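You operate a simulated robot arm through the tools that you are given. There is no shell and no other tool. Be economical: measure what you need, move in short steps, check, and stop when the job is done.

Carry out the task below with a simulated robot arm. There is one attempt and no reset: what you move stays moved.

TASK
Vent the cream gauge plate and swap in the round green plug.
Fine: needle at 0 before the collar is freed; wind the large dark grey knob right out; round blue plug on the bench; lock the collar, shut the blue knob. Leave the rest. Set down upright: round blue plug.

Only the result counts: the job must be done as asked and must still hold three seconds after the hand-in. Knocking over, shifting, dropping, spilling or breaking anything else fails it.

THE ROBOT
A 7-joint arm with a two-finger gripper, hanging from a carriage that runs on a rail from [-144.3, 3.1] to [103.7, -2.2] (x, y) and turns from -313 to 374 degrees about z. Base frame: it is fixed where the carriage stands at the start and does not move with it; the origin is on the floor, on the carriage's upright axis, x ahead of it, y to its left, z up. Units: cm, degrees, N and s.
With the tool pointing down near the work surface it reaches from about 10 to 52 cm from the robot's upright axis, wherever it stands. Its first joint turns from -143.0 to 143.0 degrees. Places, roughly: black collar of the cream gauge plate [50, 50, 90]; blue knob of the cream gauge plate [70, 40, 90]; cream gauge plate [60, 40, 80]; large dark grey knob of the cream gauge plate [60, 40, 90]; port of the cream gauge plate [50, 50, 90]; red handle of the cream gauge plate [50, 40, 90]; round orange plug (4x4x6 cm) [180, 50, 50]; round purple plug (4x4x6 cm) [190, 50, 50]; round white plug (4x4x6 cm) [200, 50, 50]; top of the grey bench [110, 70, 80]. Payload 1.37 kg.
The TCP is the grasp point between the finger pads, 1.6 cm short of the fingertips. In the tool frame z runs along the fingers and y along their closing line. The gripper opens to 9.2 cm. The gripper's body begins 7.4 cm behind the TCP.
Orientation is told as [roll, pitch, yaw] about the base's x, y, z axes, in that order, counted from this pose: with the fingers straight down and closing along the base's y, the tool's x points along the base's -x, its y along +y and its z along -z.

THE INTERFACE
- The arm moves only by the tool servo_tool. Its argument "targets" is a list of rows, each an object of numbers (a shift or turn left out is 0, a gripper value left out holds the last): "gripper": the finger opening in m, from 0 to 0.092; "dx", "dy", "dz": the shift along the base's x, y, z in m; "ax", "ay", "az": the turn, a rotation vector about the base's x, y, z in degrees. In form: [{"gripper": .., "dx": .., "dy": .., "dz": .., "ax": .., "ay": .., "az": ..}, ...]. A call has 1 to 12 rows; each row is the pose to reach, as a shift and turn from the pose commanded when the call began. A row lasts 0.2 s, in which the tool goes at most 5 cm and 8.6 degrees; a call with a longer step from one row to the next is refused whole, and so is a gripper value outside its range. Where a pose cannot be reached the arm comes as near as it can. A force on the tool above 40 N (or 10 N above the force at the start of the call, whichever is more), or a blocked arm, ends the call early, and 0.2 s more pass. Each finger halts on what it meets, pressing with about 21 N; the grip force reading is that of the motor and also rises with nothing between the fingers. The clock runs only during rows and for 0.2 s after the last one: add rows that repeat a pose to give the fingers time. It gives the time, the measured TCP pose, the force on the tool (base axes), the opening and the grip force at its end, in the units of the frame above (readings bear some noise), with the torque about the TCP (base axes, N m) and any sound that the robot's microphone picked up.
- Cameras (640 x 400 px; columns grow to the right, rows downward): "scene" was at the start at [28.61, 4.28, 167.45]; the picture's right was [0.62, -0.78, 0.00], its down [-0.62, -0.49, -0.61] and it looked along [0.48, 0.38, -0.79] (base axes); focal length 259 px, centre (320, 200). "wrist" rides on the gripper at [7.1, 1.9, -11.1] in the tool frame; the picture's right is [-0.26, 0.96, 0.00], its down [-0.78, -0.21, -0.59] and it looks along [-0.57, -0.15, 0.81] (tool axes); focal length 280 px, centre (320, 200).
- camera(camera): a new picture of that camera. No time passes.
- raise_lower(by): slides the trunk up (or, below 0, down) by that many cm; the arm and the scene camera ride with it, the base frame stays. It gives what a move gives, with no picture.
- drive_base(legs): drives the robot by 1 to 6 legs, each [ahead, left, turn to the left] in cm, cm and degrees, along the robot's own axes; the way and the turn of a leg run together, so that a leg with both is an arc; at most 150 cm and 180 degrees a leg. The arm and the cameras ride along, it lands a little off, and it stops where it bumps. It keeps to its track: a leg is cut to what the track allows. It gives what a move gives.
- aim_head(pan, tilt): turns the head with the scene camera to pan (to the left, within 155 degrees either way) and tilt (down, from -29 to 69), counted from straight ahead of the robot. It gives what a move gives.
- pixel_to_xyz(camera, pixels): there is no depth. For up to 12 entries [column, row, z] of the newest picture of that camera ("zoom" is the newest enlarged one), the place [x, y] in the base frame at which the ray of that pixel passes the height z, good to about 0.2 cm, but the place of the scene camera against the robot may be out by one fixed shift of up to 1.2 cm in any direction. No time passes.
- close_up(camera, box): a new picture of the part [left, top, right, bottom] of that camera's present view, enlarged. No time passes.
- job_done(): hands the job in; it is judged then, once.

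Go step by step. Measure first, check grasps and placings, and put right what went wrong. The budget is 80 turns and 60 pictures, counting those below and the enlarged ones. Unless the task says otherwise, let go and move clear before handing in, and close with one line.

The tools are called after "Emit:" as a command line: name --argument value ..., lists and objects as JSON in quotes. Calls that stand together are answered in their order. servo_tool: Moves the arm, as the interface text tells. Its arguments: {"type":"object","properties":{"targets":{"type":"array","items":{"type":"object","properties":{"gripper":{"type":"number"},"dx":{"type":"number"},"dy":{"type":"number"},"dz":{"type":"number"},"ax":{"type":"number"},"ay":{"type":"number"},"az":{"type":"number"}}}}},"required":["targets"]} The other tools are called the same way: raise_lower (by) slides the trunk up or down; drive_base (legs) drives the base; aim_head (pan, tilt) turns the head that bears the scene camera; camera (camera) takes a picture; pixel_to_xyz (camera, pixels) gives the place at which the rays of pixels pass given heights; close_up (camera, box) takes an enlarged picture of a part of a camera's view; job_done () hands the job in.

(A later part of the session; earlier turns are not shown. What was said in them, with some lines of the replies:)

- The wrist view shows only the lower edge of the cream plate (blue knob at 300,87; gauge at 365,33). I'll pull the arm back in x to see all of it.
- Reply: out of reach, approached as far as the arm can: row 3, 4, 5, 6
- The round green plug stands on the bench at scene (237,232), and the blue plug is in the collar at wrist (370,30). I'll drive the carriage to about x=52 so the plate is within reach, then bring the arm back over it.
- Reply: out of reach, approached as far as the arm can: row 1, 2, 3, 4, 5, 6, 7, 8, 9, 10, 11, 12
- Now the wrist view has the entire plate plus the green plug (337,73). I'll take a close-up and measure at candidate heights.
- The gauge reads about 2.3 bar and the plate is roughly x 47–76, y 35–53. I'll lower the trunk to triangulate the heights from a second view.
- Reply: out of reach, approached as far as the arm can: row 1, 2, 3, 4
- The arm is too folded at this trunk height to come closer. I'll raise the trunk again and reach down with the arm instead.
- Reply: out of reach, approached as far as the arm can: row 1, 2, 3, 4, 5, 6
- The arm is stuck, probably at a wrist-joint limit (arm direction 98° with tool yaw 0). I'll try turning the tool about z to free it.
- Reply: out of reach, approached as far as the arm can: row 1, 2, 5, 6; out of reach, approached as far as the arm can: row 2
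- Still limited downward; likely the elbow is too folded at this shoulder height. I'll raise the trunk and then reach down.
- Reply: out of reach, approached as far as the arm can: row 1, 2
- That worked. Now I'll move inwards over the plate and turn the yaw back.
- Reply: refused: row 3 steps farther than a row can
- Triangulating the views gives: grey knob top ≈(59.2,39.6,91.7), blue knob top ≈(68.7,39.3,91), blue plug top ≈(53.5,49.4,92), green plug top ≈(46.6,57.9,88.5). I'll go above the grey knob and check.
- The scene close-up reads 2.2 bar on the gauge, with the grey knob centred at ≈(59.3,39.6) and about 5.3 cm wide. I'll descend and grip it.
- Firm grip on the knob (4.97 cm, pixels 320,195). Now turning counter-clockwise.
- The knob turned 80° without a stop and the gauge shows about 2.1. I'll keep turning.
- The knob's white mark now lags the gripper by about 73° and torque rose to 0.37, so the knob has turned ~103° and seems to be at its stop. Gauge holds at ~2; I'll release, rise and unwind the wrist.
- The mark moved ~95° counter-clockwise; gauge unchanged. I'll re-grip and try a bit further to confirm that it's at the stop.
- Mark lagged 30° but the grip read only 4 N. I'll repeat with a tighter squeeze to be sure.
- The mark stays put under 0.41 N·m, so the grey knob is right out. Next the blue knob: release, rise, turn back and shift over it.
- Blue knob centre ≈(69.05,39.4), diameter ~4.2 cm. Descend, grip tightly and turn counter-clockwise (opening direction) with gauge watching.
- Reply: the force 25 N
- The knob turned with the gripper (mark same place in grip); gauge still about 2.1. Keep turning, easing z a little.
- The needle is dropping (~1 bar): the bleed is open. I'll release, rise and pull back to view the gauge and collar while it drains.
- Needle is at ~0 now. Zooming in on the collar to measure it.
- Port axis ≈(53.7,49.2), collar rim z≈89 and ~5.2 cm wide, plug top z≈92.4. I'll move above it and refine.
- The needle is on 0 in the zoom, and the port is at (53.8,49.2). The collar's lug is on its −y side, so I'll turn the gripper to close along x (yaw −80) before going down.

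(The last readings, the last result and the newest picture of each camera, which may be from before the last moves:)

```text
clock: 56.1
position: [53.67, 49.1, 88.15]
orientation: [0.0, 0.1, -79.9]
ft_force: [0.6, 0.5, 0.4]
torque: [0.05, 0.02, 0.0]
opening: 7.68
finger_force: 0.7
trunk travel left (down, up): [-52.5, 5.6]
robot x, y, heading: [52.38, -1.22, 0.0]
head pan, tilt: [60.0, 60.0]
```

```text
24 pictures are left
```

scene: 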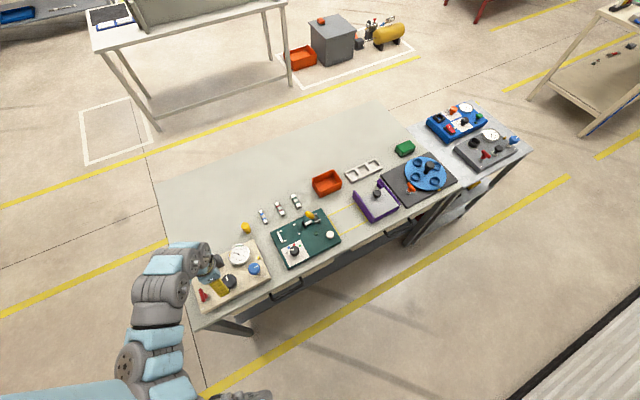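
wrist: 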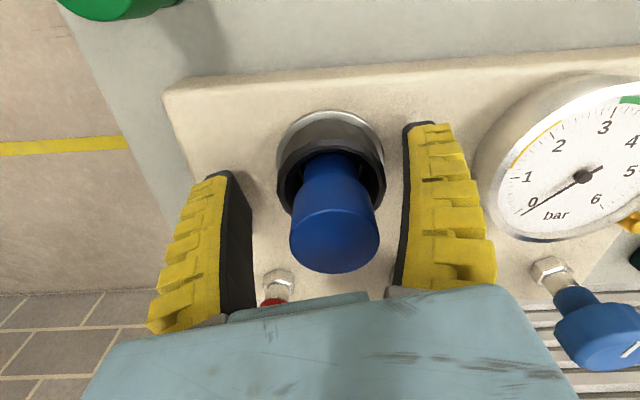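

The needle is at 0 in the close view. The collar is slightly right of mid-fingers (331 vs 320), so I'll shift +0.35 cm in x and y, then grip.

Emit:
servo_tool --targets '[{"dx": 0.0035, "dy": 0.0035, "dz": -0.002}, {"dx": 0.0035, "dy": 0.0035, "dz": -0.002, "gripper": 0.06}, {"dx": 0.0035, "dy": 0.0035, "dz": -0.002, "gripper": 0.02}, {"dx": 0.0035, "dy": 0.0035, "dz": -0.002}, {"dx": 0.0035, "dy": 0.0035, "dz": -0.002}]'

Emit:
camera --camera "wrist"

```text
clock: 57.3
position: [54.44, 49.27, 88.1]
orientation: [0.4, 0.1, -80.0]
ft_force: [16.7, 1.9, -1.0]
torque: [0.15, -0.01, -0.06]
opening: 4.34
finger_force: 28.0
out of reach, approached as far as the arm can: row 1, 2, 3, 4, 5
trunk travel left (down, up): [-52.5, 5.6]
robot x, y, heading: [52.05, -1.32, 0.1]
head pan, tilt: [60.0, 60.0]
```

```text
23 pictures are left
```

wrist: 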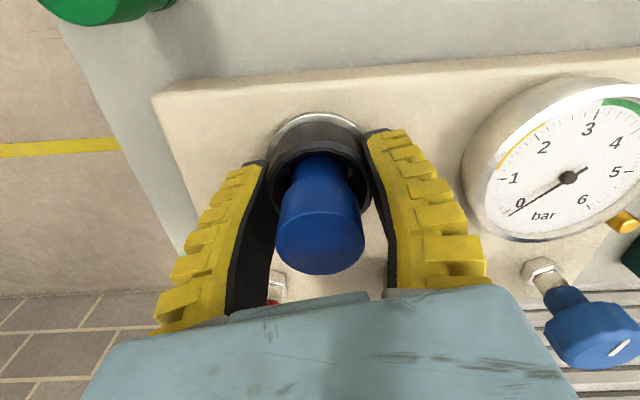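

Gripped the collar (4.34 cm). Easing the sideways load (+x 0.3 cm) and turning counter-clockwise.

Emit:
servo_tool --targets '[{"dx": 0.003}, {"dx": 0.003, "az": 8}, {"dx": 0.003, "az": 16}, {"dx": 0.003, "az": 24}, {"dx": 0.003, "az": 32}, {"dx": 0.003, "az": 40}, {"dx": 0.003, "az": 48}]'

Emit:
camera --camera "wrist"

```text
clock: 58.9
position: [54.29, 49.17, 88.06]
orientation: [0.1, 0.1, -31.7]
ft_force: [9.8, -2.2, 11.6]
torque: [0.04, -0.09, -0.07]
opening: 4.21
finger_force: 28.3
trunk travel left (down, up): [-52.5, 5.6]
robot x, y, heading: [52.19, -1.37, 0.2]
head pan, tilt: [60.0, 60.0]
```

```text
22 pictures are left
```

wrist: 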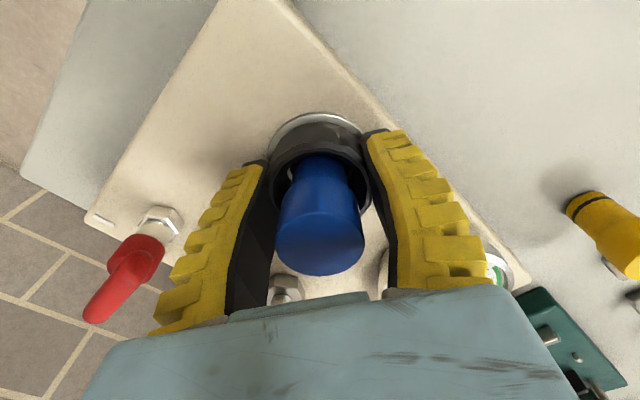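

Low torque, so it is probably turning freely; continue another ~56° and look for a stop.

Emit:
servo_tool --targets '[{"az": 8}, {"az": 16}, {"az": 24}, {"az": 32}, {"az": 40}, {"az": 48}, {"az": 56}]'

Emit:
close_up --camera "scene" --box '[180, 230, 280, 310]'

```text
clock: 60.5
position: [54.41, 49.26, 88.06]
orientation: [0.0, -0.1, 24.3]
ft_force: [11.0, 1.8, -3.2]
torque: [0.11, -0.53, -0.59]
opening: 4.31
finger_force: 28.1
trunk travel left (down, up): [-52.5, 5.6]
robot x, y, heading: [52.35, -1.06, 0.3]
head pan, tilt: [60.0, 60.0]
```

```text
5.00 times, centred on (230, 270) of scene
```

zoom: 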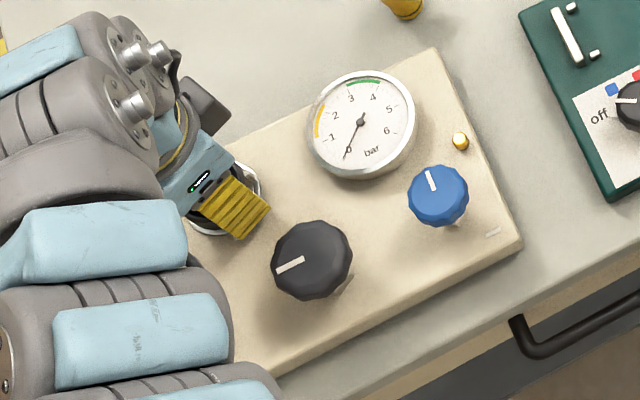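

Torque rose to 0.59 N·m: a stop. I'll release, rise and look at the lug.

Emit:
servo_tool --targets '[{"gripper": 0.075}, {"gripper": 0.075}, {"dz": 0.04}, {"dz": 0.08}, {"dz": 0.12}, {"dz": 0.12, "az": -8}, {"dz": 0.12, "az": -16}, {"dz": 0.12, "az": -24}, {"dz": 0.12, "az": -24}]'

Emit:
camera --camera "wrist"

Emit:
close_up --camera "wrist" --box '[275, 55, 385, 145]'

```text
clock: 62.5
position: [54.04, 49.12, 100.26]
orientation: [0.0, 0.1, 0.0]
ft_force: [-0.1, 0.7, 0.1]
torque: [-0.03, -0.01, 0.02]
opening: 7.68
finger_force: 1.3
trunk travel left (down, up): [-52.5, 5.6]
robot x, y, heading: [51.88, -1.1, -0.1]
head pan, tilt: [60.0, 60.0]
```

```text
20 pictures are left
```

wrist: 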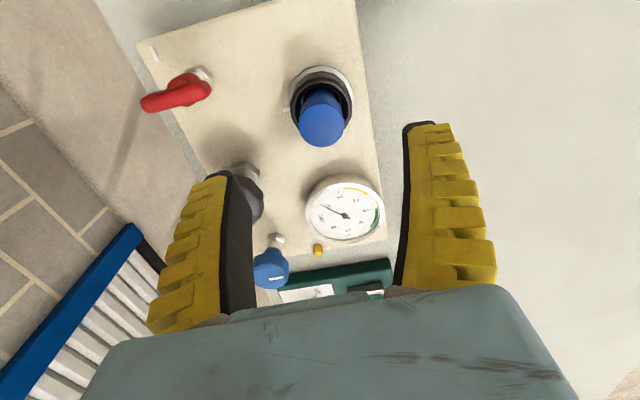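

```text
4.44 times, centred on (330, 100) of wrist
```

zoom: 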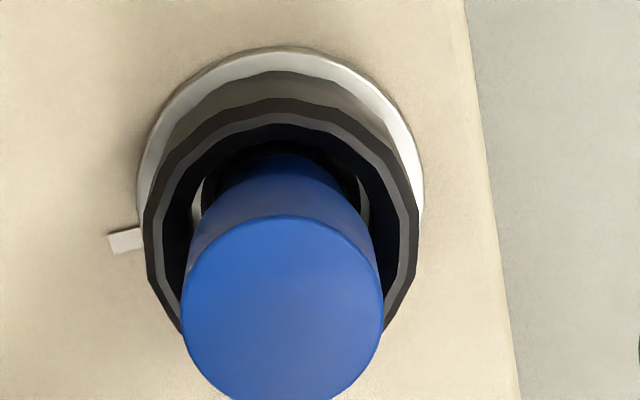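

The collar's mark has moved away from the fixed mark (zoom 125,240), so the collar is free. Now gripping the blue plug's exposed head and lifting it.

Emit:
servo_tool --targets '[{"dz": -0.045, "gripper": 0.07, "dx": 0.001, "dy": 0.001}, {"dz": -0.075, "dx": 0.001, "dy": 0.001}, {"dz": -0.09, "dx": 0.001, "dy": 0.001}, {"dz": -0.09, "dx": 0.001, "dy": 0.001, "gripper": 0.02}, {"dz": -0.09, "dx": 0.001, "dy": 0.001}, {"dz": -0.09, "dx": 0.001, "dy": 0.001}, {"dz": -0.07, "dx": 0.001, "dy": 0.001}, {"dz": -0.05, "dx": 0.001, "dy": 0.001}, {"dz": -0.02, "dx": 0.001, "dy": 0.001}, {"dz": 0.02, "dx": 0.001, "dy": 0.001}, {"dz": 0.02, "dx": 0.001, "dy": 0.001}]'

Emit:
camera --camera "wrist"

Emit:
close_up --camera "scene" --box '[160, 210, 280, 310]'

```text
clock: 64.9
position: [54.23, 49.29, 102.14]
orientation: [-0.1, 0.2, 0.3]
ft_force: [0.5, 0.6, 0.1]
torque: [0.0, 0.02, -0.01]
opening: 2.42
finger_force: 2.3
trunk travel left (down, up): [-52.5, 5.6]
robot x, y, heading: [51.77, -0.89, 0.1]
head pan, tilt: [60.0, 60.0]
```

```text
18 pictures are left
```

wrist: 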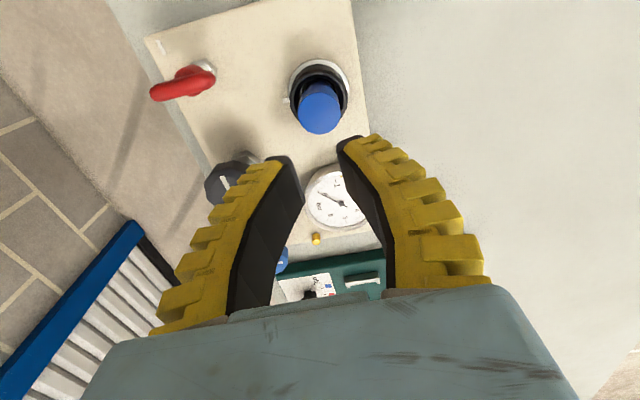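

```text
4.00 times, centred on (220, 260) of scene
```

zoom: 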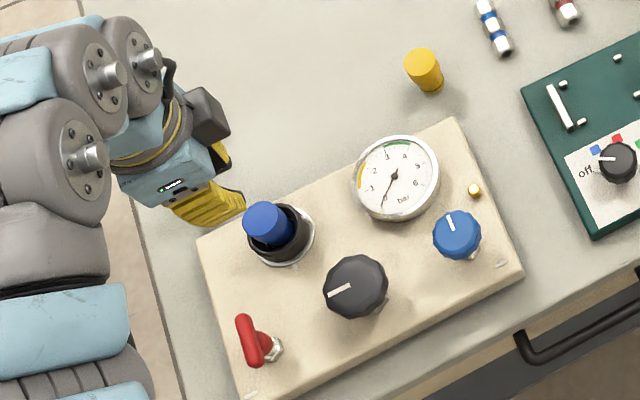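

The fingers came up empty; the plug is still in the collar (319,108). I'll re-grip slightly lower and test with a small, slow lift to read the pull.

Emit:
servo_tool --targets '[{"dz": -0.03, "gripper": 0.07}, {"dz": -0.07}, {"dz": -0.113}, {"dz": -0.113, "gripper": 0.01}, {"dz": -0.113}, {"dz": -0.113}, {"dz": -0.113}]'

Emit:
servo_tool --targets '[{"dz": 0.002}, {"dz": 0.004}, {"dz": 0.006}, {"dz": 0.008}]'

Emit:
camera --camera "wrist"

```text
clock: 66.5
position: [54.33, 49.43, 90.72]
orientation: [0.0, 0.1, 0.1]
ft_force: [0.3, 0.2, 0.6]
torque: [0.05, 0.01, -0.02]
opening: 2.71
finger_force: 21.1
trunk travel left (down, up): [-52.5, 5.6]
robot x, y, heading: [52.11, -1.08, 0.1]
head pan, tilt: [60.0, 60.0]
```

```text
clock: 67.5
position: [54.24, 49.35, 91.47]
orientation: [0.0, 0.3, 0.1]
ft_force: [-0.2, 0.6, -1.1]
torque: [0.01, -0.02, -0.01]
opening: 2.62
finger_force: 21.1
trunk travel left (down, up): [-52.5, 5.6]
robot x, y, heading: [51.85, -1.09, 0.0]
head pan, tilt: [60.0, 60.0]
```

```text
16 pictures are left
```

wrist: 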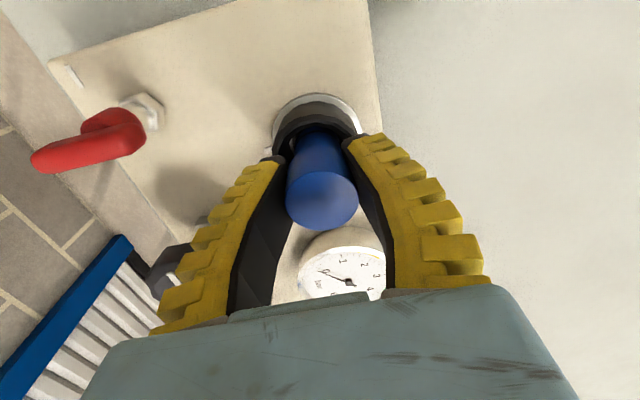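

Now a 21 N grip on the plug (2.6 cm) and it rises with almost no resistance. Continue lifting slowly.

Emit:
servo_tool --targets '[{"dz": 0.01, "gripper": 0}, {"dz": 0.02}, {"dz": 0.03}, {"dz": 0.045}, {"dz": 0.06}, {"dz": 0.08}, {"dz": 0.1}, {"dz": 0.12}]'

Emit:
camera --camera "wrist"

```text
clock: 69.3
position: [54.29, 48.99, 103.56]
orientation: [0.1, 0.1, 0.1]
ft_force: [-0.2, -0.1, -0.7]
torque: [0.05, 0.0, -0.03]
opening: 2.52
finger_force: 21.1
trunk travel left (down, up): [-52.5, 5.6]
robot x, y, heading: [52.09, -1.07, -0.1]
head pan, tilt: [60.0, 60.0]
```

```text
15 pictures are left
```

wrist: 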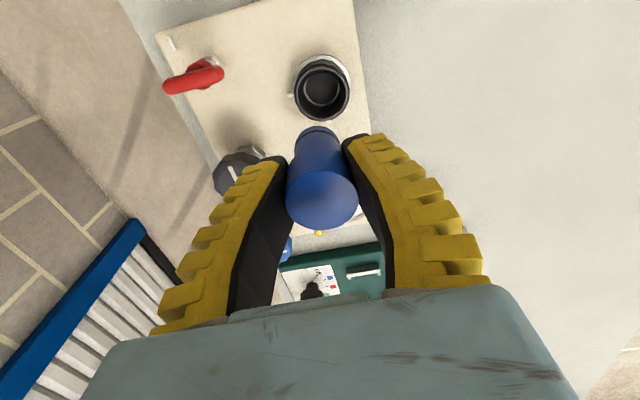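

The blue plug is out and the port is empty (322,90). Moving over the free bench at about (57,58.5).

Emit:
pixel_to_xyz --camera "wrist" --pixels '[[322, 90, 89], [322, 90, 88]]'

Emit:
servo_tool --targets '[{"dy": 0.03, "dx": 0.01}, {"dy": 0.06, "dx": 0.02}, {"dy": 0.095, "dx": 0.027}, {"dy": 0.095, "dx": 0.027}]'

Emit:
servo_tool --targets '[{"dz": -0.04}, {"dz": -0.08}, {"dz": -0.12}, {"dz": -0.14}, {"dz": -0.14}]'

```text
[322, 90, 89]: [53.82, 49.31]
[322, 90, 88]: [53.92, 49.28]
```

```text
clock: 70.3
position: [56.9, 58.98, 103.29]
orientation: [0.2, 0.1, 0.2]
ft_force: [-0.1, 0.6, 0.5]
torque: [-0.01, 0.0, -0.02]
opening: 2.43
finger_force: 21.3
trunk travel left (down, up): [-52.5, 5.6]
robot x, y, heading: [52.01, -1.25, -0.0]
head pan, tilt: [60.0, 60.0]
```

```text
clock: 71.5
position: [56.99, 58.81, 89.41]
orientation: [0.0, 0.0, 0.0]
ft_force: [2.0, 0.4, -0.7]
torque: [-0.02, 0.14, -0.02]
opening: 2.37
finger_force: 21.3
trunk travel left (down, up): [-52.5, 5.6]
robot x, y, heading: [52.11, -1.28, 0.1]
head pan, tilt: [60.0, 60.0]
```

Emit:
camera --camera "wrist"

Emit:
close_up --camera "scene" --box '[160, 200, 260, 280]'

```text
14 pictures are left
```

wrist: 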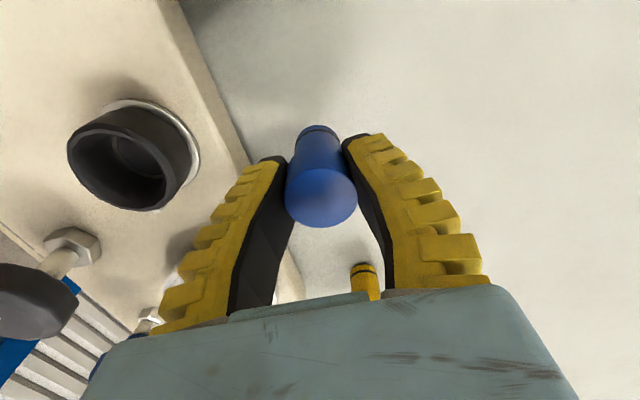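

```text
5.00 times, centred on (210, 240) of scene
```

zoom: 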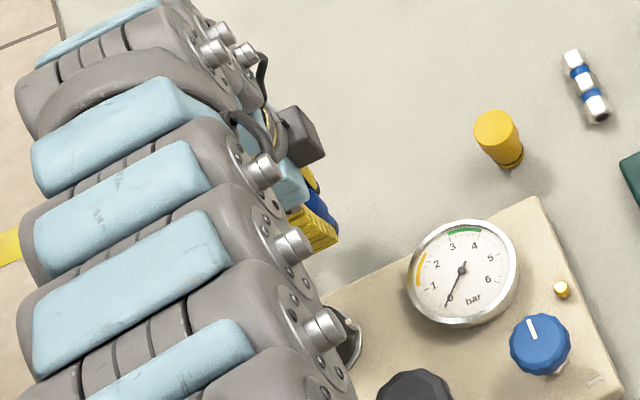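

Still above the bench and upright. Lowering in small steps until contact.

Emit:
servo_tool --targets '[{"dz": -0.01}, {"dz": -0.02}, {"dz": -0.02}]'

Emit:
servo_tool --targets '[{"dz": -0.003}, {"dz": -0.006}, {"dz": -0.006}]'

```text
clock: 72.3
position: [56.69, 58.08, 88.71]
orientation: [0.1, 0.1, 0.1]
ft_force: [-0.3, 0.7, -0.7]
torque: [0.02, -0.01, 0.03]
opening: 2.33
finger_force: 21.4
out of reach, approached as far as the arm can: row 1, 2, 3
trunk travel left (down, up): [-52.5, 5.6]
robot x, y, heading: [52.08, -1.21, 0.1]
head pan, tilt: [60.0, 60.0]
```

```text
clock: 73.1
position: [56.88, 57.91, 88.21]
orientation: [0.0, 0.1, 0.1]
ft_force: [-0.4, 0.1, -1.3]
torque: [-0.05, 0.01, -0.02]
opening: 2.34
finger_force: 21.2
trunk travel left (down, up): [-52.5, 5.6]
robot x, y, heading: [51.96, -1.06, -0.1]
head pan, tilt: [60.0, 60.0]
```

At arm's reach limit (z 88.2), so I'll lower with the trunk in small amounts.

Emit:
raise_lower --by -0.8

Emit:
raise_lower --by -0.4

```text
clock: 73.6
position: [56.85, 57.85, 87.45]
orientation: [-0.1, 0.0, 0.2]
ft_force: [-0.3, 0.2, -1.3]
torque: [0.01, 0.0, 0.01]
opening: 2.31
finger_force: 20.4
trunk travel left (down, up): [-51.7, 6.4]
robot x, y, heading: [52.33, -1.16, 0.3]
head pan, tilt: [60.0, 60.0]
```

```text
clock: 74.2
position: [56.92, 57.85, 87.05]
orientation: [-0.1, 0.1, 0.1]
ft_force: [-0.4, 0.3, -1.0]
torque: [0.0, -0.01, -0.02]
opening: 2.34
finger_force: 20.8
trunk travel left (down, up): [-51.3, 6.8]
robot x, y, heading: [52.07, -1.16, 0.1]
head pan, tilt: [60.0, 60.0]
```

Emit:
raise_lower --by -0.4

Emit:
raise_lower --by -0.3

Emit:
raise_lower --by -0.3

Emit:
camera --camera "wrist"

```text
clock: 74.7
position: [56.88, 57.96, 86.69]
orientation: [0.1, 0.2, 0.1]
ft_force: [-1.1, -2.9, 13.0]
torque: [-0.01, -0.01, 0.0]
opening: 2.49
finger_force: 20.9
trunk travel left (down, up): [-50.9, 7.2]
robot x, y, heading: [52.43, -1.09, 0.1]
head pan, tilt: [60.0, 60.0]
```

```text
clock: 75.2
position: [56.85, 57.72, 86.21]
orientation: [-0.1, 0.2, 0.1]
ft_force: [-0.9, 1.2, 1.7]
torque: [0.05, -0.03, -0.01]
opening: 2.54
finger_force: 20.6
trunk travel left (down, up): [-50.6, 7.5]
robot x, y, heading: [52.22, -0.75, 0.1]
head pan, tilt: [60.0, 60.0]
```

```text
clock: 75.7
position: [56.96, 57.78, 85.92]
orientation: [0.0, 0.1, 0.1]
ft_force: [-0.1, 0.9, 0.4]
torque: [0.04, 0.03, 0.01]
opening: 2.56
finger_force: 20.8
trunk travel left (down, up): [-50.3, 7.8]
robot x, y, heading: [52.22, -1.47, 0.1]
head pan, tilt: [60.0, 60.0]
```

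```text
12 pictures are left
```

wrist: 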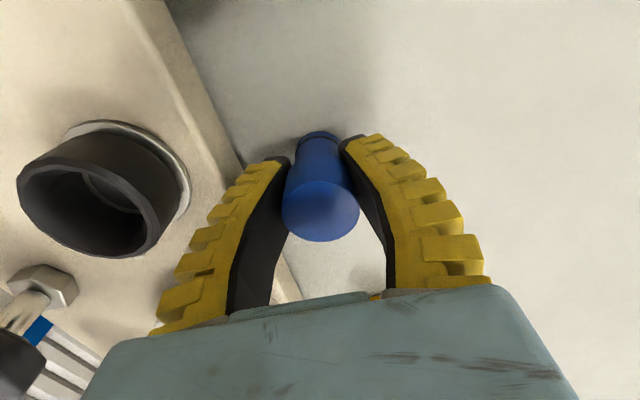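

Contact was felt at 86.7 and the plug is seated upright on the bench. Release gently, rise, and move towards the green plug.

Emit:
servo_tool --targets '[{"gripper": 0.03}, {"gripper": 0.045}, {"gripper": 0.055}, {"gripper": 0.055}, {"dz": 0.03}, {"dz": 0.07}, {"dz": 0.11}, {"dz": 0.13}, {"dz": 0.13, "dx": -0.04}, {"dz": 0.13, "dx": -0.08}, {"dz": 0.13, "dx": -0.105}, {"dz": 0.13, "dx": -0.105, "gripper": 0.07}]'

Emit:
camera --camera "wrist"

```text
clock: 76.8
position: [56.92, 57.3, 86.26]
orientation: [-1.7, 0.0, 0.5]
ft_force: [-2.1, 21.9, 4.4]
torque: [-0.03, 0.07, -0.36]
opening: 4.61
finger_force: 0.0
trunk travel left (down, up): [-50.3, 7.8]
robot x, y, heading: [52.16, -0.67, 0.0]
head pan, tilt: [60.0, 60.0]
stopped in row 5: the force on the tool passed its limit at 57 N (the readings are from after the stop); the commanded pose is now the measured one
```

```text
11 pictures are left
```

wrist: 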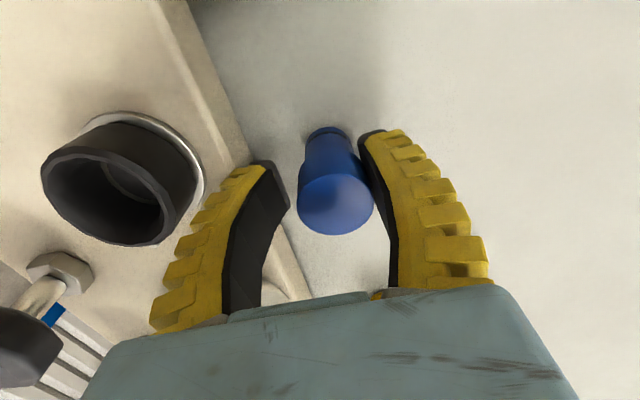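

The left finger pressed on the plate edge while opening. I'll shift 0.25 cm towards +y to centre round the plug, then rise straight up.

Emit:
servo_tool --targets '[{"dy": 0.0015, "gripper": 0.047}, {"dy": 0.003}, {"dy": 0.003, "dz": 0.005}, {"dy": 0.003, "dz": 0.01}]'

Emit:
close_up --camera "wrist" --box '[140, 60, 500, 285]'

```text
clock: 77.8
position: [56.96, 56.54, 86.95]
orientation: [-2.5, -0.1, 0.5]
ft_force: [0.1, 4.7, 1.1]
torque: [-0.31, 0.0, 0.01]
opening: 4.77
finger_force: 0.1
trunk travel left (down, up): [-50.3, 7.8]
robot x, y, heading: [52.02, -1.29, 0.2]
head pan, tilt: [60.0, 60.0]
```

```text
1.78 times, centred on (320, 172) of wrist
```

zoom: 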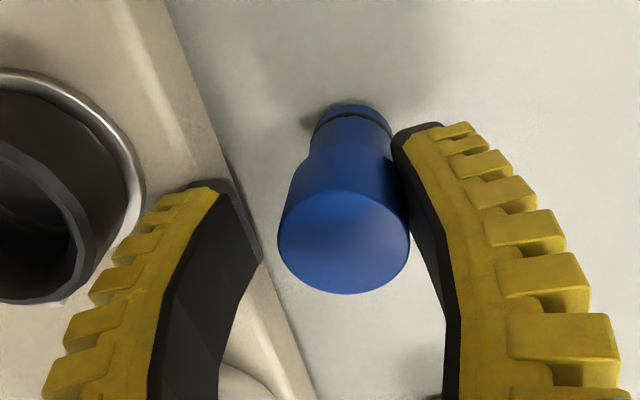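

The tool sagged to y=56.5 with the right finger brushing the plug; the plug is upright. I'll open a bit more, then rise with the trunk (straight up).

Emit:
servo_tool --targets '[{"gripper": 0.052}, {"gripper": 0.056}, {"gripper": 0.056}]'

```text
clock: 78.6
position: [56.91, 56.66, 86.86]
orientation: [-2.3, -0.2, 0.5]
ft_force: [0.4, 2.4, 5.7]
torque: [-0.17, 0.01, 0.02]
opening: 5.83
finger_force: 0.7
trunk travel left (down, up): [-50.3, 7.8]
robot x, y, heading: [52.39, -1.07, 0.1]
head pan, tilt: [60.0, 60.0]
```

Emit:
raise_lower --by 2

Emit:
camera --camera "wrist"

```text
clock: 79.3
position: [56.99, 56.59, 88.98]
orientation: [-2.4, -0.1, 0.5]
ft_force: [0.4, 0.5, -0.1]
torque: [0.0, -0.01, 0.0]
opening: 5.86
finger_force: 2.3
trunk travel left (down, up): [-52.3, 5.8]
robot x, y, heading: [52.41, -1.24, 0.3]
head pan, tilt: [60.0, 60.0]
```

```text
9 pictures are left
```

wrist: 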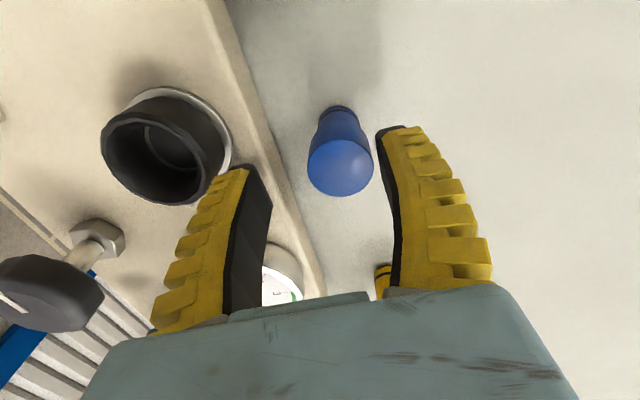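

Clear of the plug, which stands upright on the bench. I'll level the tool, rise, turn to yaw 90 (to keep fingers off the plate) and move over the green plug.

Emit:
servo_tool --targets '[{"dz": 0.04, "ax": 1.2}, {"dz": 0.08, "ax": 2.4}, {"dz": 0.1, "ax": 2.4}, {"dz": 0.1, "ax": 2.4, "dx": -0.04}, {"dz": 0.1, "ax": 2.4, "dx": -0.08}, {"dz": 0.1, "ax": 2.4, "dx": -0.104, "dy": 0.013, "gripper": 0.065}]'

Emit:
servo_tool --targets '[{"az": 8.5}, {"az": 17}, {"az": 25.5}, {"az": 34}, {"az": 42.5}, {"az": 51}, {"az": 59.5}, {"az": 68}, {"az": 76.5}, {"az": 85}, {"az": 90}]'

Emit:
raise_lower --by -6

Emit:
camera --camera "wrist"

```text
clock: 80.7
position: [46.56, 58.01, 99.08]
orientation: [-0.1, -0.2, 0.5]
ft_force: [-0.8, -0.1, 0.0]
torque: [0.09, -0.01, 0.04]
opening: 6.73
finger_force: 1.5
trunk travel left (down, up): [-52.3, 5.8]
robot x, y, heading: [52.48, -1.0, 0.1]
head pan, tilt: [60.0, 60.0]
```

```text
clock: 83.1
position: [46.77, 57.84, 98.93]
orientation: [0.1, -0.1, 90.6]
ft_force: [0.3, 0.6, 0.1]
torque: [0.01, 0.0, -0.01]
opening: 6.7
finger_force: 1.2
trunk travel left (down, up): [-52.3, 5.8]
robot x, y, heading: [52.17, -1.2, 0.0]
head pan, tilt: [60.0, 60.0]
```

```text
clock: 84.1
position: [46.7, 57.94, 92.89]
orientation: [-0.1, -0.1, 90.6]
ft_force: [-1.2, -0.4, 0.3]
torque: [0.01, 0.0, -0.01]
opening: 6.71
finger_force: 1.0
trunk travel left (down, up): [-46.3, 11.8]
robot x, y, heading: [51.99, -1.03, -0.0]
head pan, tilt: [60.0, 60.0]
```

```text
8 pictures are left
```

wrist: 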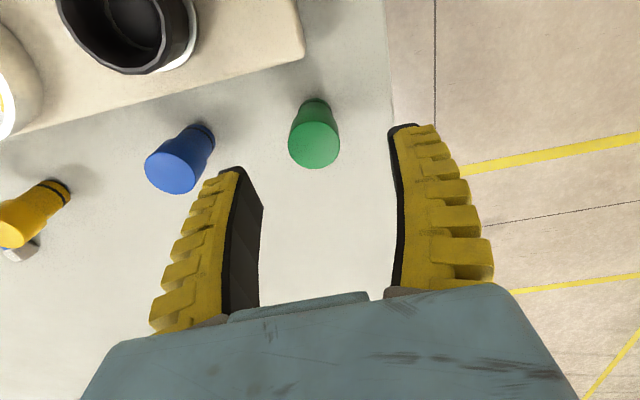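

Emit:
pixel_to_xyz --camera "wrist" --pixels '[[314, 143, 88.4], [290, 143, 88.4], [175, 170, 88.4], [314, 103, 82.5], [305, 60, 84.5], [20, 135, 84.5]]'

```text
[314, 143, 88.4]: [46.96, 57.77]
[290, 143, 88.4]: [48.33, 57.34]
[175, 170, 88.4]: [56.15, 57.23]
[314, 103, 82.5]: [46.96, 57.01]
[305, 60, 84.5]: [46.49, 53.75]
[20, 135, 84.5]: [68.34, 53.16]
```

Green head ≈(46.95,57.75). Descend to z≈87 and grip.

Emit:
servo_tool --targets '[{"dz": -0.02, "dx": 0.002, "dy": -0.001}, {"dz": -0.04, "dx": 0.002, "dy": -0.001}, {"dz": -0.058, "dx": 0.002, "dy": -0.001}, {"dz": -0.058, "dx": 0.002, "dy": -0.001}]'

Emit:
servo_tool --targets '[{"gripper": 0.045}, {"gripper": 0.03}, {"gripper": 0.005}, {"gripper": 0.0}, {"gripper": 0.0}]'

```text
clock: 85.1
position: [46.9, 57.72, 87.32]
orientation: [0.1, 0.0, 90.5]
ft_force: [-0.3, -0.8, -1.1]
torque: [0.0, 0.0, -0.02]
opening: 6.72
finger_force: 1.0
trunk travel left (down, up): [-46.3, 11.8]
robot x, y, heading: [51.89, -1.07, 0.2]
head pan, tilt: [60.0, 60.0]
```

```text
clock: 86.3
position: [46.87, 57.77, 87.32]
orientation: [0.0, -0.1, 90.5]
ft_force: [1.3, -1.6, 9.6]
torque: [0.0, 0.02, -0.01]
opening: 2.55
finger_force: 20.9
trunk travel left (down, up): [-46.3, 11.8]
robot x, y, heading: [51.87, -1.34, 0.1]
head pan, tilt: [60.0, 60.0]
```

Green plug gripped (2.55 cm, 21 N). Lift and carry over the port, then take one picture for alignment.

Emit:
servo_tool --targets '[{"dz": 0.02}, {"dz": 0.05}, {"dz": 0.085}, {"dz": 0.12}, {"dz": 0.12, "dx": 0.03, "dy": -0.03}, {"dz": 0.12, "dx": 0.055, "dy": -0.06}, {"dz": 0.12, "dx": 0.072, "dy": -0.085}, {"dz": 0.12, "dx": 0.072, "dy": -0.085}]'

Emit:
camera --camera "wrist"

```text
clock: 88.1
position: [53.01, 51.36, 98.78]
orientation: [-0.1, 0.0, 90.5]
ft_force: [0.7, -2.1, -0.8]
torque: [0.12, -0.03, -0.04]
opening: 2.32
finger_force: 20.8
out of reach, approached as far as the arm can: row 7, 8
trunk travel left (down, up): [-46.3, 11.8]
robot x, y, heading: [51.95, -1.26, 0.2]
head pan, tilt: [60.0, 60.0]
```

```text
7 pictures are left
```

wrist: 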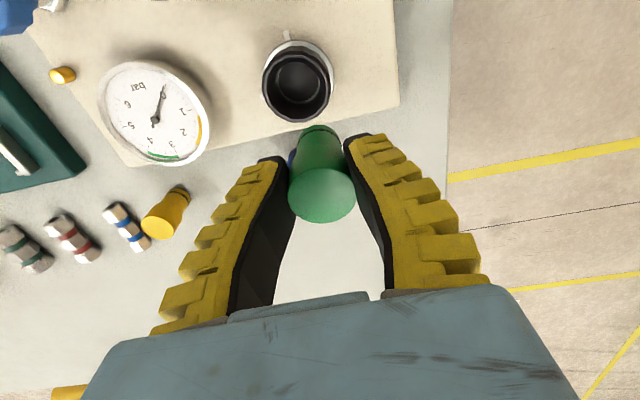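

The arm is too folded with the trunk low; I'll raise the trunk back and finish the shift. Measuring the port from this picture too (298,85).

Emit:
pixel_to_xyz --camera "wrist" --pixels '[[298, 85, 89], [298, 85, 88]]'

Emit:
raise_lower --by 6

Emit:
servo_tool --targets '[{"dx": 0.005, "dy": -0.01}, {"dx": 0.01, "dy": -0.021}, {"dx": 0.01, "dy": -0.021, "dz": -0.03}, {"dx": 0.01, "dy": -0.021, "dz": -0.05}, {"dx": 0.01, "dy": -0.021, "dz": -0.05}]'

Emit:
camera --camera "wrist"

```text
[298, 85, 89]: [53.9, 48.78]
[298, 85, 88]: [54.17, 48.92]
```

```text
clock: 89.1
position: [52.96, 51.25, 104.74]
orientation: [-0.1, 0.1, 90.4]
ft_force: [0.1, 0.0, 0.1]
torque: [0.02, -0.02, -0.02]
opening: 2.32
finger_force: 21.2
trunk travel left (down, up): [-52.3, 5.8]
robot x, y, heading: [51.96, -1.12, -0.0]
head pan, tilt: [60.0, 60.0]
```

```text
clock: 90.3
position: [53.96, 49.15, 99.73]
orientation: [0.0, 0.1, 90.5]
ft_force: [-0.5, 0.5, -0.6]
torque: [-0.04, 0.02, 0.0]
opening: 2.3
finger_force: 20.5
out of reach, approached as far as the arm can: row 1, 2, 3
trunk travel left (down, up): [-52.3, 5.8]
robot x, y, heading: [52.09, -1.37, 0.2]
head pan, tilt: [60.0, 60.0]
```

```text
6 pictures are left
```

wrist: 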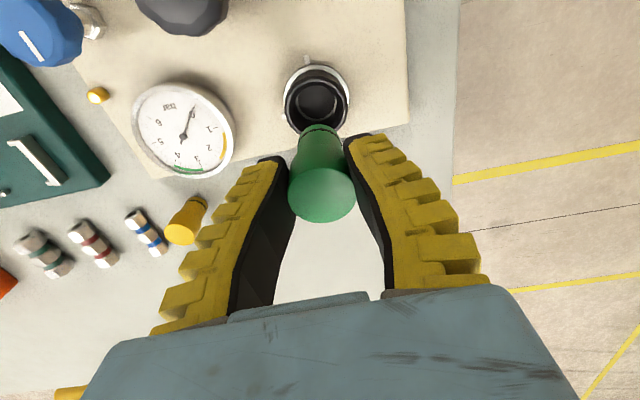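

Emit:
pixel_to_xyz --camera "wrist" --pixels '[[316, 101, 89], [316, 103, 85.5], [316, 101, 88.5], [320, 138, 95.2], [321, 195, 101.0]]'

```text
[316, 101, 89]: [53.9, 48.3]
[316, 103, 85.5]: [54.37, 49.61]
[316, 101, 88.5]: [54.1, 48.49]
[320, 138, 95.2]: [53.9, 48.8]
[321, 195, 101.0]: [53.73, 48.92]
```

The plug is over the port to within ~0.2 cm (port ≈54.05,49.15). Descending slowly, watching force.

Emit:
servo_tool --targets '[{"dz": -0.03, "dx": 0.001}, {"dz": -0.05, "dx": 0.001}, {"dz": -0.06, "dx": 0.001}, {"dz": -0.065, "dx": 0.001}, {"dz": -0.07, "dx": 0.001}, {"dz": -0.075, "dx": 0.001}, {"dz": -0.075, "dx": 0.001}]'

```text
clock: 91.9
position: [53.94, 49.23, 92.28]
orientation: [0.0, 0.1, 90.5]
ft_force: [1.0, 0.1, -0.9]
torque: [0.01, 0.02, -0.01]
opening: 2.31
finger_force: 21.1
trunk travel left (down, up): [-52.3, 5.8]
robot x, y, heading: [51.65, -1.03, 0.0]
head pan, tilt: [60.0, 60.0]
```

No contact yet at 92.28. Continuing in fine steps until it seats.

Emit:
servo_tool --targets '[{"dz": -0.003}, {"dz": -0.006}, {"dz": -0.009}, {"dz": -0.012}, {"dz": -0.012}]'

```text
clock: 93.1
position: [54.03, 49.37, 91.15]
orientation: [0.0, -0.1, 90.5]
ft_force: [0.4, 1.0, 16.2]
torque: [0.09, -0.04, 0.04]
opening: 2.51
finger_force: 21.1
trunk travel left (down, up): [-52.3, 5.8]
robot x, y, heading: [52.05, -1.14, 0.2]
head pan, tilt: [60.0, 60.0]
```

Contact at 91.15 with 16 N, where the seated depth was expected. Press 0.2 cm more, release, rise and check.

Emit:
servo_tool --targets '[{"dz": -0.002}, {"dz": -0.002, "gripper": 0.03}, {"dz": -0.002, "gripper": 0.045}, {"dz": -0.002, "gripper": 0.06}, {"dz": -0.002, "gripper": 0.075}, {"dz": 0.03}, {"dz": 0.06}, {"dz": 0.09}, {"dz": 0.09}]'

Emit:
close_up --camera "wrist" --box '[200, 20, 440, 170]'

```text
clock: 95.1
position: [54.25, 49.16, 100.11]
orientation: [0.1, 0.1, 90.8]
ft_force: [0.1, 0.6, -0.4]
torque: [-0.02, -0.02, 0.0]
opening: 7.67
finger_force: 0.8
trunk travel left (down, up): [-52.3, 5.8]
robot x, y, heading: [51.87, -1.28, 0.1]
head pan, tilt: [60.0, 60.0]
```

```text
2.67 times, centred on (320, 95) of wrist
```

zoom: 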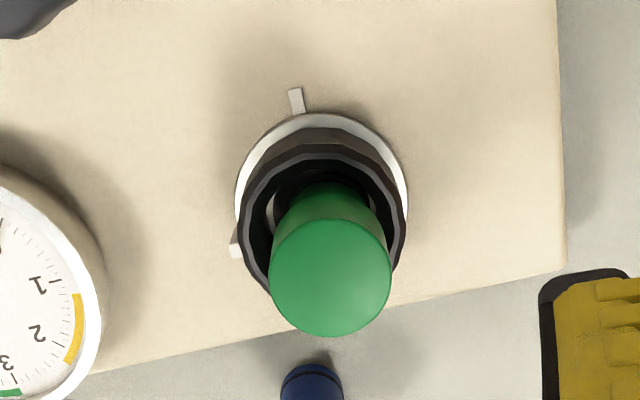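

Green plug is seated upright and the collar mark is at its left (zoom 235,243), ~95° from the fixed mark (295,100). Now unwinding to yaw 26, gripping the collar, and turning clockwise to lock.

Emit:
servo_tool --targets '[{"az": -8}, {"az": -16}, {"az": -24}, {"az": -32}, {"az": -40}, {"az": -48}, {"az": -56}, {"az": -65}, {"az": -65, "dz": -0.04}, {"az": -65, "dz": -0.08}, {"az": -65, "dz": -0.12}, {"az": -65, "dz": -0.12}]'

Emit:
servo_tool --targets '[{"gripper": 0.05}, {"gripper": 0.015}, {"gripper": 0.015}, {"gripper": 0.015}]'

```text
refused: row 8 steps farther than a row can; nothing moved
```

```text
clock: 96.1
position: [54.36, 49.23, 100.05]
orientation: [0.0, 0.1, 90.5]
ft_force: [-0.5, -0.1, -0.2]
torque: [-0.01, -0.01, -0.01]
opening: 1.93
finger_force: 2.3
trunk travel left (down, up): [-52.3, 5.8]
robot x, y, heading: [51.99, -1.11, 0.2]
head pan, tilt: [60.0, 60.0]
```

Row 8's step was too large, so nothing moved, and the fingers closed in the air. Redoing it with a wider opening.

Emit:
servo_tool --targets '[{"az": -8, "gripper": 0.075}, {"az": -16}, {"az": -24}, {"az": -32}, {"az": -40}, {"az": -48}, {"az": -56}, {"az": -64}, {"az": -64, "dz": -0.04}, {"az": -64, "dz": -0.08}, {"az": -64, "dz": -0.12}, {"az": -64, "dz": -0.12}]'

```text
clock: 98.7
position: [54.12, 48.98, 87.8]
orientation: [-0.1, 0.1, 26.6]
ft_force: [-0.4, -0.1, 0.6]
torque: [0.01, -0.02, 0.01]
opening: 7.67
finger_force: 1.2
trunk travel left (down, up): [-52.3, 5.8]
robot x, y, heading: [51.89, -1.21, 0.1]
head pan, tilt: [60.0, 60.0]
```

Emit:
servo_tool --targets '[{"gripper": 0.05, "dy": 0.002}, {"gripper": 0.015, "dy": 0.002}, {"dy": 0.002}, {"dy": 0.002}, {"dy": 0.002, "az": -8}, {"dy": 0.002, "az": -16}, {"dy": 0.002, "az": -24}, {"dy": 0.002, "az": -32}, {"dy": 0.002, "az": -40}, {"dy": 0.002, "az": -48}]'

Emit:
servo_tool --targets '[{"az": -8}, {"az": -16}, {"az": -24}, {"az": -32}, {"az": -40}, {"az": -48}, {"az": -54}, {"az": -60}]'

```text
clock: 100.9
position: [53.9, 49.23, 88.03]
orientation: [-0.1, 0.2, -21.6]
ft_force: [-1.9, -3.4, -9.8]
torque: [0.04, 0.05, 0.04]
opening: 4.25
finger_force: 28.2
trunk travel left (down, up): [-52.3, 5.8]
robot x, y, heading: [52.35, -0.97, -0.0]
head pan, tilt: [60.0, 60.0]
```

```text
clock: 102.7
position: [54.21, 49.53, 88.11]
orientation: [0.1, 0.1, -81.7]
ft_force: [9.7, 4.9, 5.2]
torque: [0.21, -0.02, 0.43]
opening: 4.44
finger_force: 28.0
trunk travel left (down, up): [-52.3, 5.8]
robot x, y, heading: [51.77, -0.86, -0.0]
head pan, tilt: [60.0, 60.0]
```

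Torque reached 0.43 N·m at the end of the clockwise turn, indicating the lock stop. Release, rise, and head to the blue knob, checking the marks on the way.

Emit:
servo_tool --targets '[{"gripper": 0.075}, {"gripper": 0.075}, {"dz": 0.04}, {"dz": 0.08}, {"dz": 0.12}, {"dz": 0.12, "az": 8}, {"dz": 0.12, "az": 16}, {"dz": 0.12, "az": 24, "dy": -0.02}, {"dz": 0.12, "az": 32, "dy": -0.05}, {"dz": 0.12, "az": 40, "dy": -0.08}, {"dz": 0.12, "az": 48, "dy": -0.1, "dx": 0.03}, {"dz": 0.12, "az": 56, "dy": -0.1, "dx": 0.07}]'

Emit:
servo_tool --targets '[{"az": 8, "dx": 0.03}, {"az": 16, "dx": 0.06}, {"az": 24, "dx": 0.078}, {"az": 32, "dx": 0.078}, {"az": 40, "dx": 0.078}, {"az": 48, "dx": 0.078}, {"az": 56, "dx": 0.078}, {"az": 56, "dx": 0.078}]'

Emit:
close_up --camera "scene" --box '[180, 230, 280, 310]'

```text
clock: 105.3
position: [59.26, 45.47, 94.68]
orientation: [-0.1, 0.2, -25.4]
ft_force: [-0.3, 0.9, -0.5]
torque: [-0.05, -0.01, 0.0]
opening: 7.65
finger_force: 1.3
out of reach, approached as far as the arm can: row 8, 9, 10, 11, 12
trunk travel left (down, up): [-52.3, 5.8]
robot x, y, heading: [52.12, -1.23, 0.2]
head pan, tilt: [60.0, 60.0]
```

```text
clock: 107.1
position: [67.21, 45.68, 94.35]
orientation: [0.1, 0.1, 30.6]
ft_force: [-0.5, 0.2, 0.5]
torque: [0.01, 0.05, -0.03]
opening: 7.66
finger_force: 1.3
trunk travel left (down, up): [-52.3, 5.8]
robot x, y, heading: [51.91, -0.94, 0.0]
head pan, tilt: [60.0, 60.0]
```

```text
5.00 times, centred on (230, 270) of scene
```

zoom: 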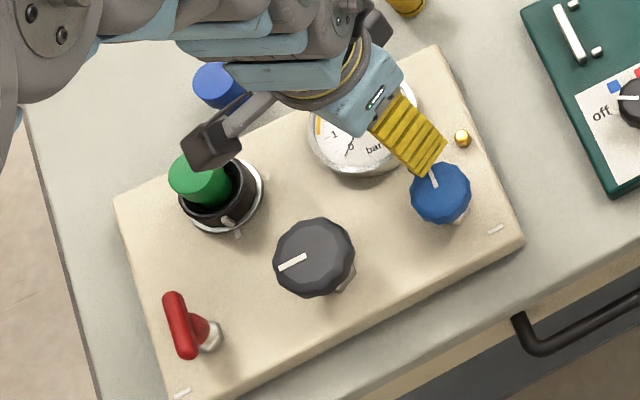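

Collar mark is realigned with the fixed mark (zoom 230,222 / 238,234) – locked. The arm sagged to z 94 without contact; now moving over the blue knob.

Emit:
servo_tool --targets '[{"dz": 0.02}, {"dz": 0.03, "dx": 0.01, "dy": -0.02}, {"dz": 0.04, "dx": 0.018, "dy": -0.045}, {"dz": 0.04, "dx": 0.018, "dy": -0.063}, {"dz": 0.04, "dx": 0.018, "dy": -0.063}]'

```text
clock: 108.3
position: [69.09, 45.07, 94.73]
orientation: [0.0, 0.0, 30.5]
ft_force: [-0.1, 0.2, 0.0]
torque: [0.0, 0.01, 0.0]
opening: 7.66
finger_force: 1.1
out of reach, approached as far as the arm can: row 1, 2, 3, 4, 5
trunk travel left (down, up): [-52.3, 5.8]
robot x, y, heading: [51.91, -1.15, 0.0]
head pan, tilt: [60.0, 60.0]
```

The arm is at a fold limit; raising the trunk, then moving in.

Emit:
raise_lower --by 5.5

Emit:
servo_tool --targets '[{"dz": -0.015, "dy": -0.02}, {"dz": -0.015, "dy": -0.04}, {"dz": -0.02, "dy": -0.057}, {"dz": -0.02, "dy": -0.057}]'

```text
clock: 109.3
position: [69.04, 45.09, 100.07]
orientation: [-0.2, 0.1, 30.5]
ft_force: [1.0, 0.1, -0.1]
torque: [-0.01, 0.02, 0.0]
opening: 7.68
finger_force: 1.3
trunk travel left (down, up): [-57.8, 0.3]
robot x, y, heading: [52.07, -0.89, 0.2]
head pan, tilt: [60.0, 60.0]
```

```text
clock: 110.3
position: [69.39, 41.42, 96.02]
orientation: [0.0, 0.1, 30.6]
ft_force: [0.9, 1.0, 0.4]
torque: [-0.03, 0.04, 0.02]
opening: 7.66
finger_force: 1.4
out of reach, approached as far as the arm can: row 1, 2, 3, 4
trunk travel left (down, up): [-57.8, 0.3]
robot x, y, heading: [52.36, -0.82, 0.4]
head pan, tilt: [60.0, 60.0]
```

Emit:
servo_tool --targets '[{"dy": -0.01}, {"dy": -0.02, "dx": -0.003}, {"dy": -0.02, "dx": -0.003}]'

```text
clock: 111.1
position: [69.34, 40.41, 95.3]
orientation: [-0.1, 0.1, 30.5]
ft_force: [1.1, -0.2, 0.2]
torque: [0.04, -0.03, -0.01]
opening: 7.69
finger_force: 1.0
out of reach, approached as far as the arm can: row 1, 2, 3
trunk travel left (down, up): [-57.8, 0.3]
robot x, y, heading: [52.5, -1.16, 0.1]
head pan, tilt: [60.0, 60.0]
```

It reaches better lower down; the knob is nearly centred, so I'll go down onto it directly.

Emit:
servo_tool --targets '[{"dy": -0.006, "dz": -0.015}, {"dy": -0.01, "dx": -0.003, "dz": -0.03}, {"dy": -0.01, "dx": -0.003, "dz": -0.048}, {"dy": -0.01, "dx": -0.003, "dz": -0.048}]'

Emit:
camera --camera "wrist"

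```text
clock: 112.1
position: [69.32, 39.56, 90.36]
orientation: [-0.1, 0.1, 30.5]
ft_force: [0.0, -0.5, 1.3]
torque: [-0.01, -0.01, 0.01]
opening: 7.64
finger_force: 0.7
trunk travel left (down, up): [-57.8, 0.3]
robot x, y, heading: [52.04, -0.83, 0.0]
head pan, tilt: [60.0, 60.0]
```

```text
3 pictures are left
```

wrist: 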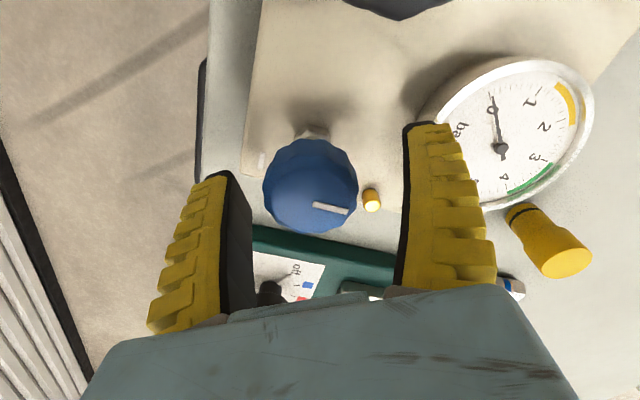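

The blue knob sits between the fingers (310,185), needle at 0. Grip and turn clockwise to shut.

Emit:
servo_tool --targets '[{"gripper": 0.05}, {"gripper": 0.01}, {"gripper": 0.01}, {"gripper": 0.01}, {"az": -8}, {"az": -16}, {"az": -24}, {"az": -32}, {"az": -40}, {"az": -48}, {"az": -56}]'

Emit:
servo_tool --targets '[{"az": -8}, {"az": -16}, {"az": -24}, {"az": -32}, {"az": -40}, {"az": -48}, {"az": -56}]'

```text
clock: 114.5
position: [69.39, 39.27, 90.41]
orientation: [-0.2, 0.0, -25.6]
ft_force: [3.0, -20.8, 4.9]
torque: [-0.21, 0.01, 0.12]
opening: 3.61
finger_force: 28.2
trunk travel left (down, up): [-57.8, 0.3]
robot x, y, heading: [52.07, -1.52, 0.4]
head pan, tilt: [60.0, 60.0]
```

```text
clock: 116.1
position: [69.28, 39.34, 90.31]
orientation: [0.0, 0.0, -81.6]
ft_force: [-0.6, -14.6, -6.5]
torque: [-0.07, 0.03, 0.37]
opening: 3.52
finger_force: 28.1
trunk travel left (down, up): [-57.8, 0.3]
robot x, y, heading: [52.45, -0.86, -0.1]
head pan, tilt: [60.0, 60.0]
```

Torque 0.37 N·m at the end: shut stop. Releasing, rising and checking.

Emit:
servo_tool --targets '[{"gripper": 0.05}, {"gripper": 0.075}, {"gripper": 0.075}, {"dz": 0.025}, {"dz": 0.045}, {"dz": 0.045, "dy": 0.04}, {"dz": 0.045, "dy": 0.08}, {"dz": 0.06, "dy": 0.12}, {"dz": 0.09, "dy": 0.15}, {"dz": 0.12, "dy": 0.18}, {"dz": 0.12, "dy": 0.18}]'

Emit:
close_up --camera "scene" --box '[170, 220, 290, 310]'

```text
clock: 118.5
position: [68.94, 57.56, 102.36]
orientation: [-0.1, 0.2, -81.6]
ft_force: [0.2, 0.4, -0.4]
torque: [0.01, 0.04, 0.01]
opening: 7.68
finger_force: 1.6
out of reach, approached as far as the arm can: row 5
trunk travel left (down, up): [-57.8, 0.3]
robot x, y, heading: [52.28, -1.51, 0.3]
head pan, tilt: [60.0, 60.0]
```

```text
4.44 times, centred on (230, 265) of scene
```

zoom: 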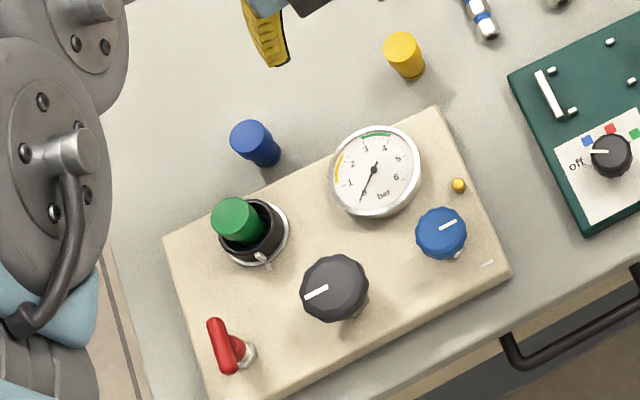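

The blue knob mark is back to its original direction, and the collar marks line up round the green plug. The needle is at 0, the grey knob is wound out, and the blue plug stands upright on the bench. The arm is clear, so I'm handing in.

Emit:
job_done

```text
The job is handed in.
```

The cream gauge plate is vented (needle at 0 before I freed the collar) and the green plug is in with the collar locked. The blue knob is shut, the grey knob is wound right out, and the blue plug stands upright on the bench. While I was letting go of the blue plug, a finger pressed the plate's edge hard (the force limit stopped it at 57 N), and nothing looked shifted in the last picture.
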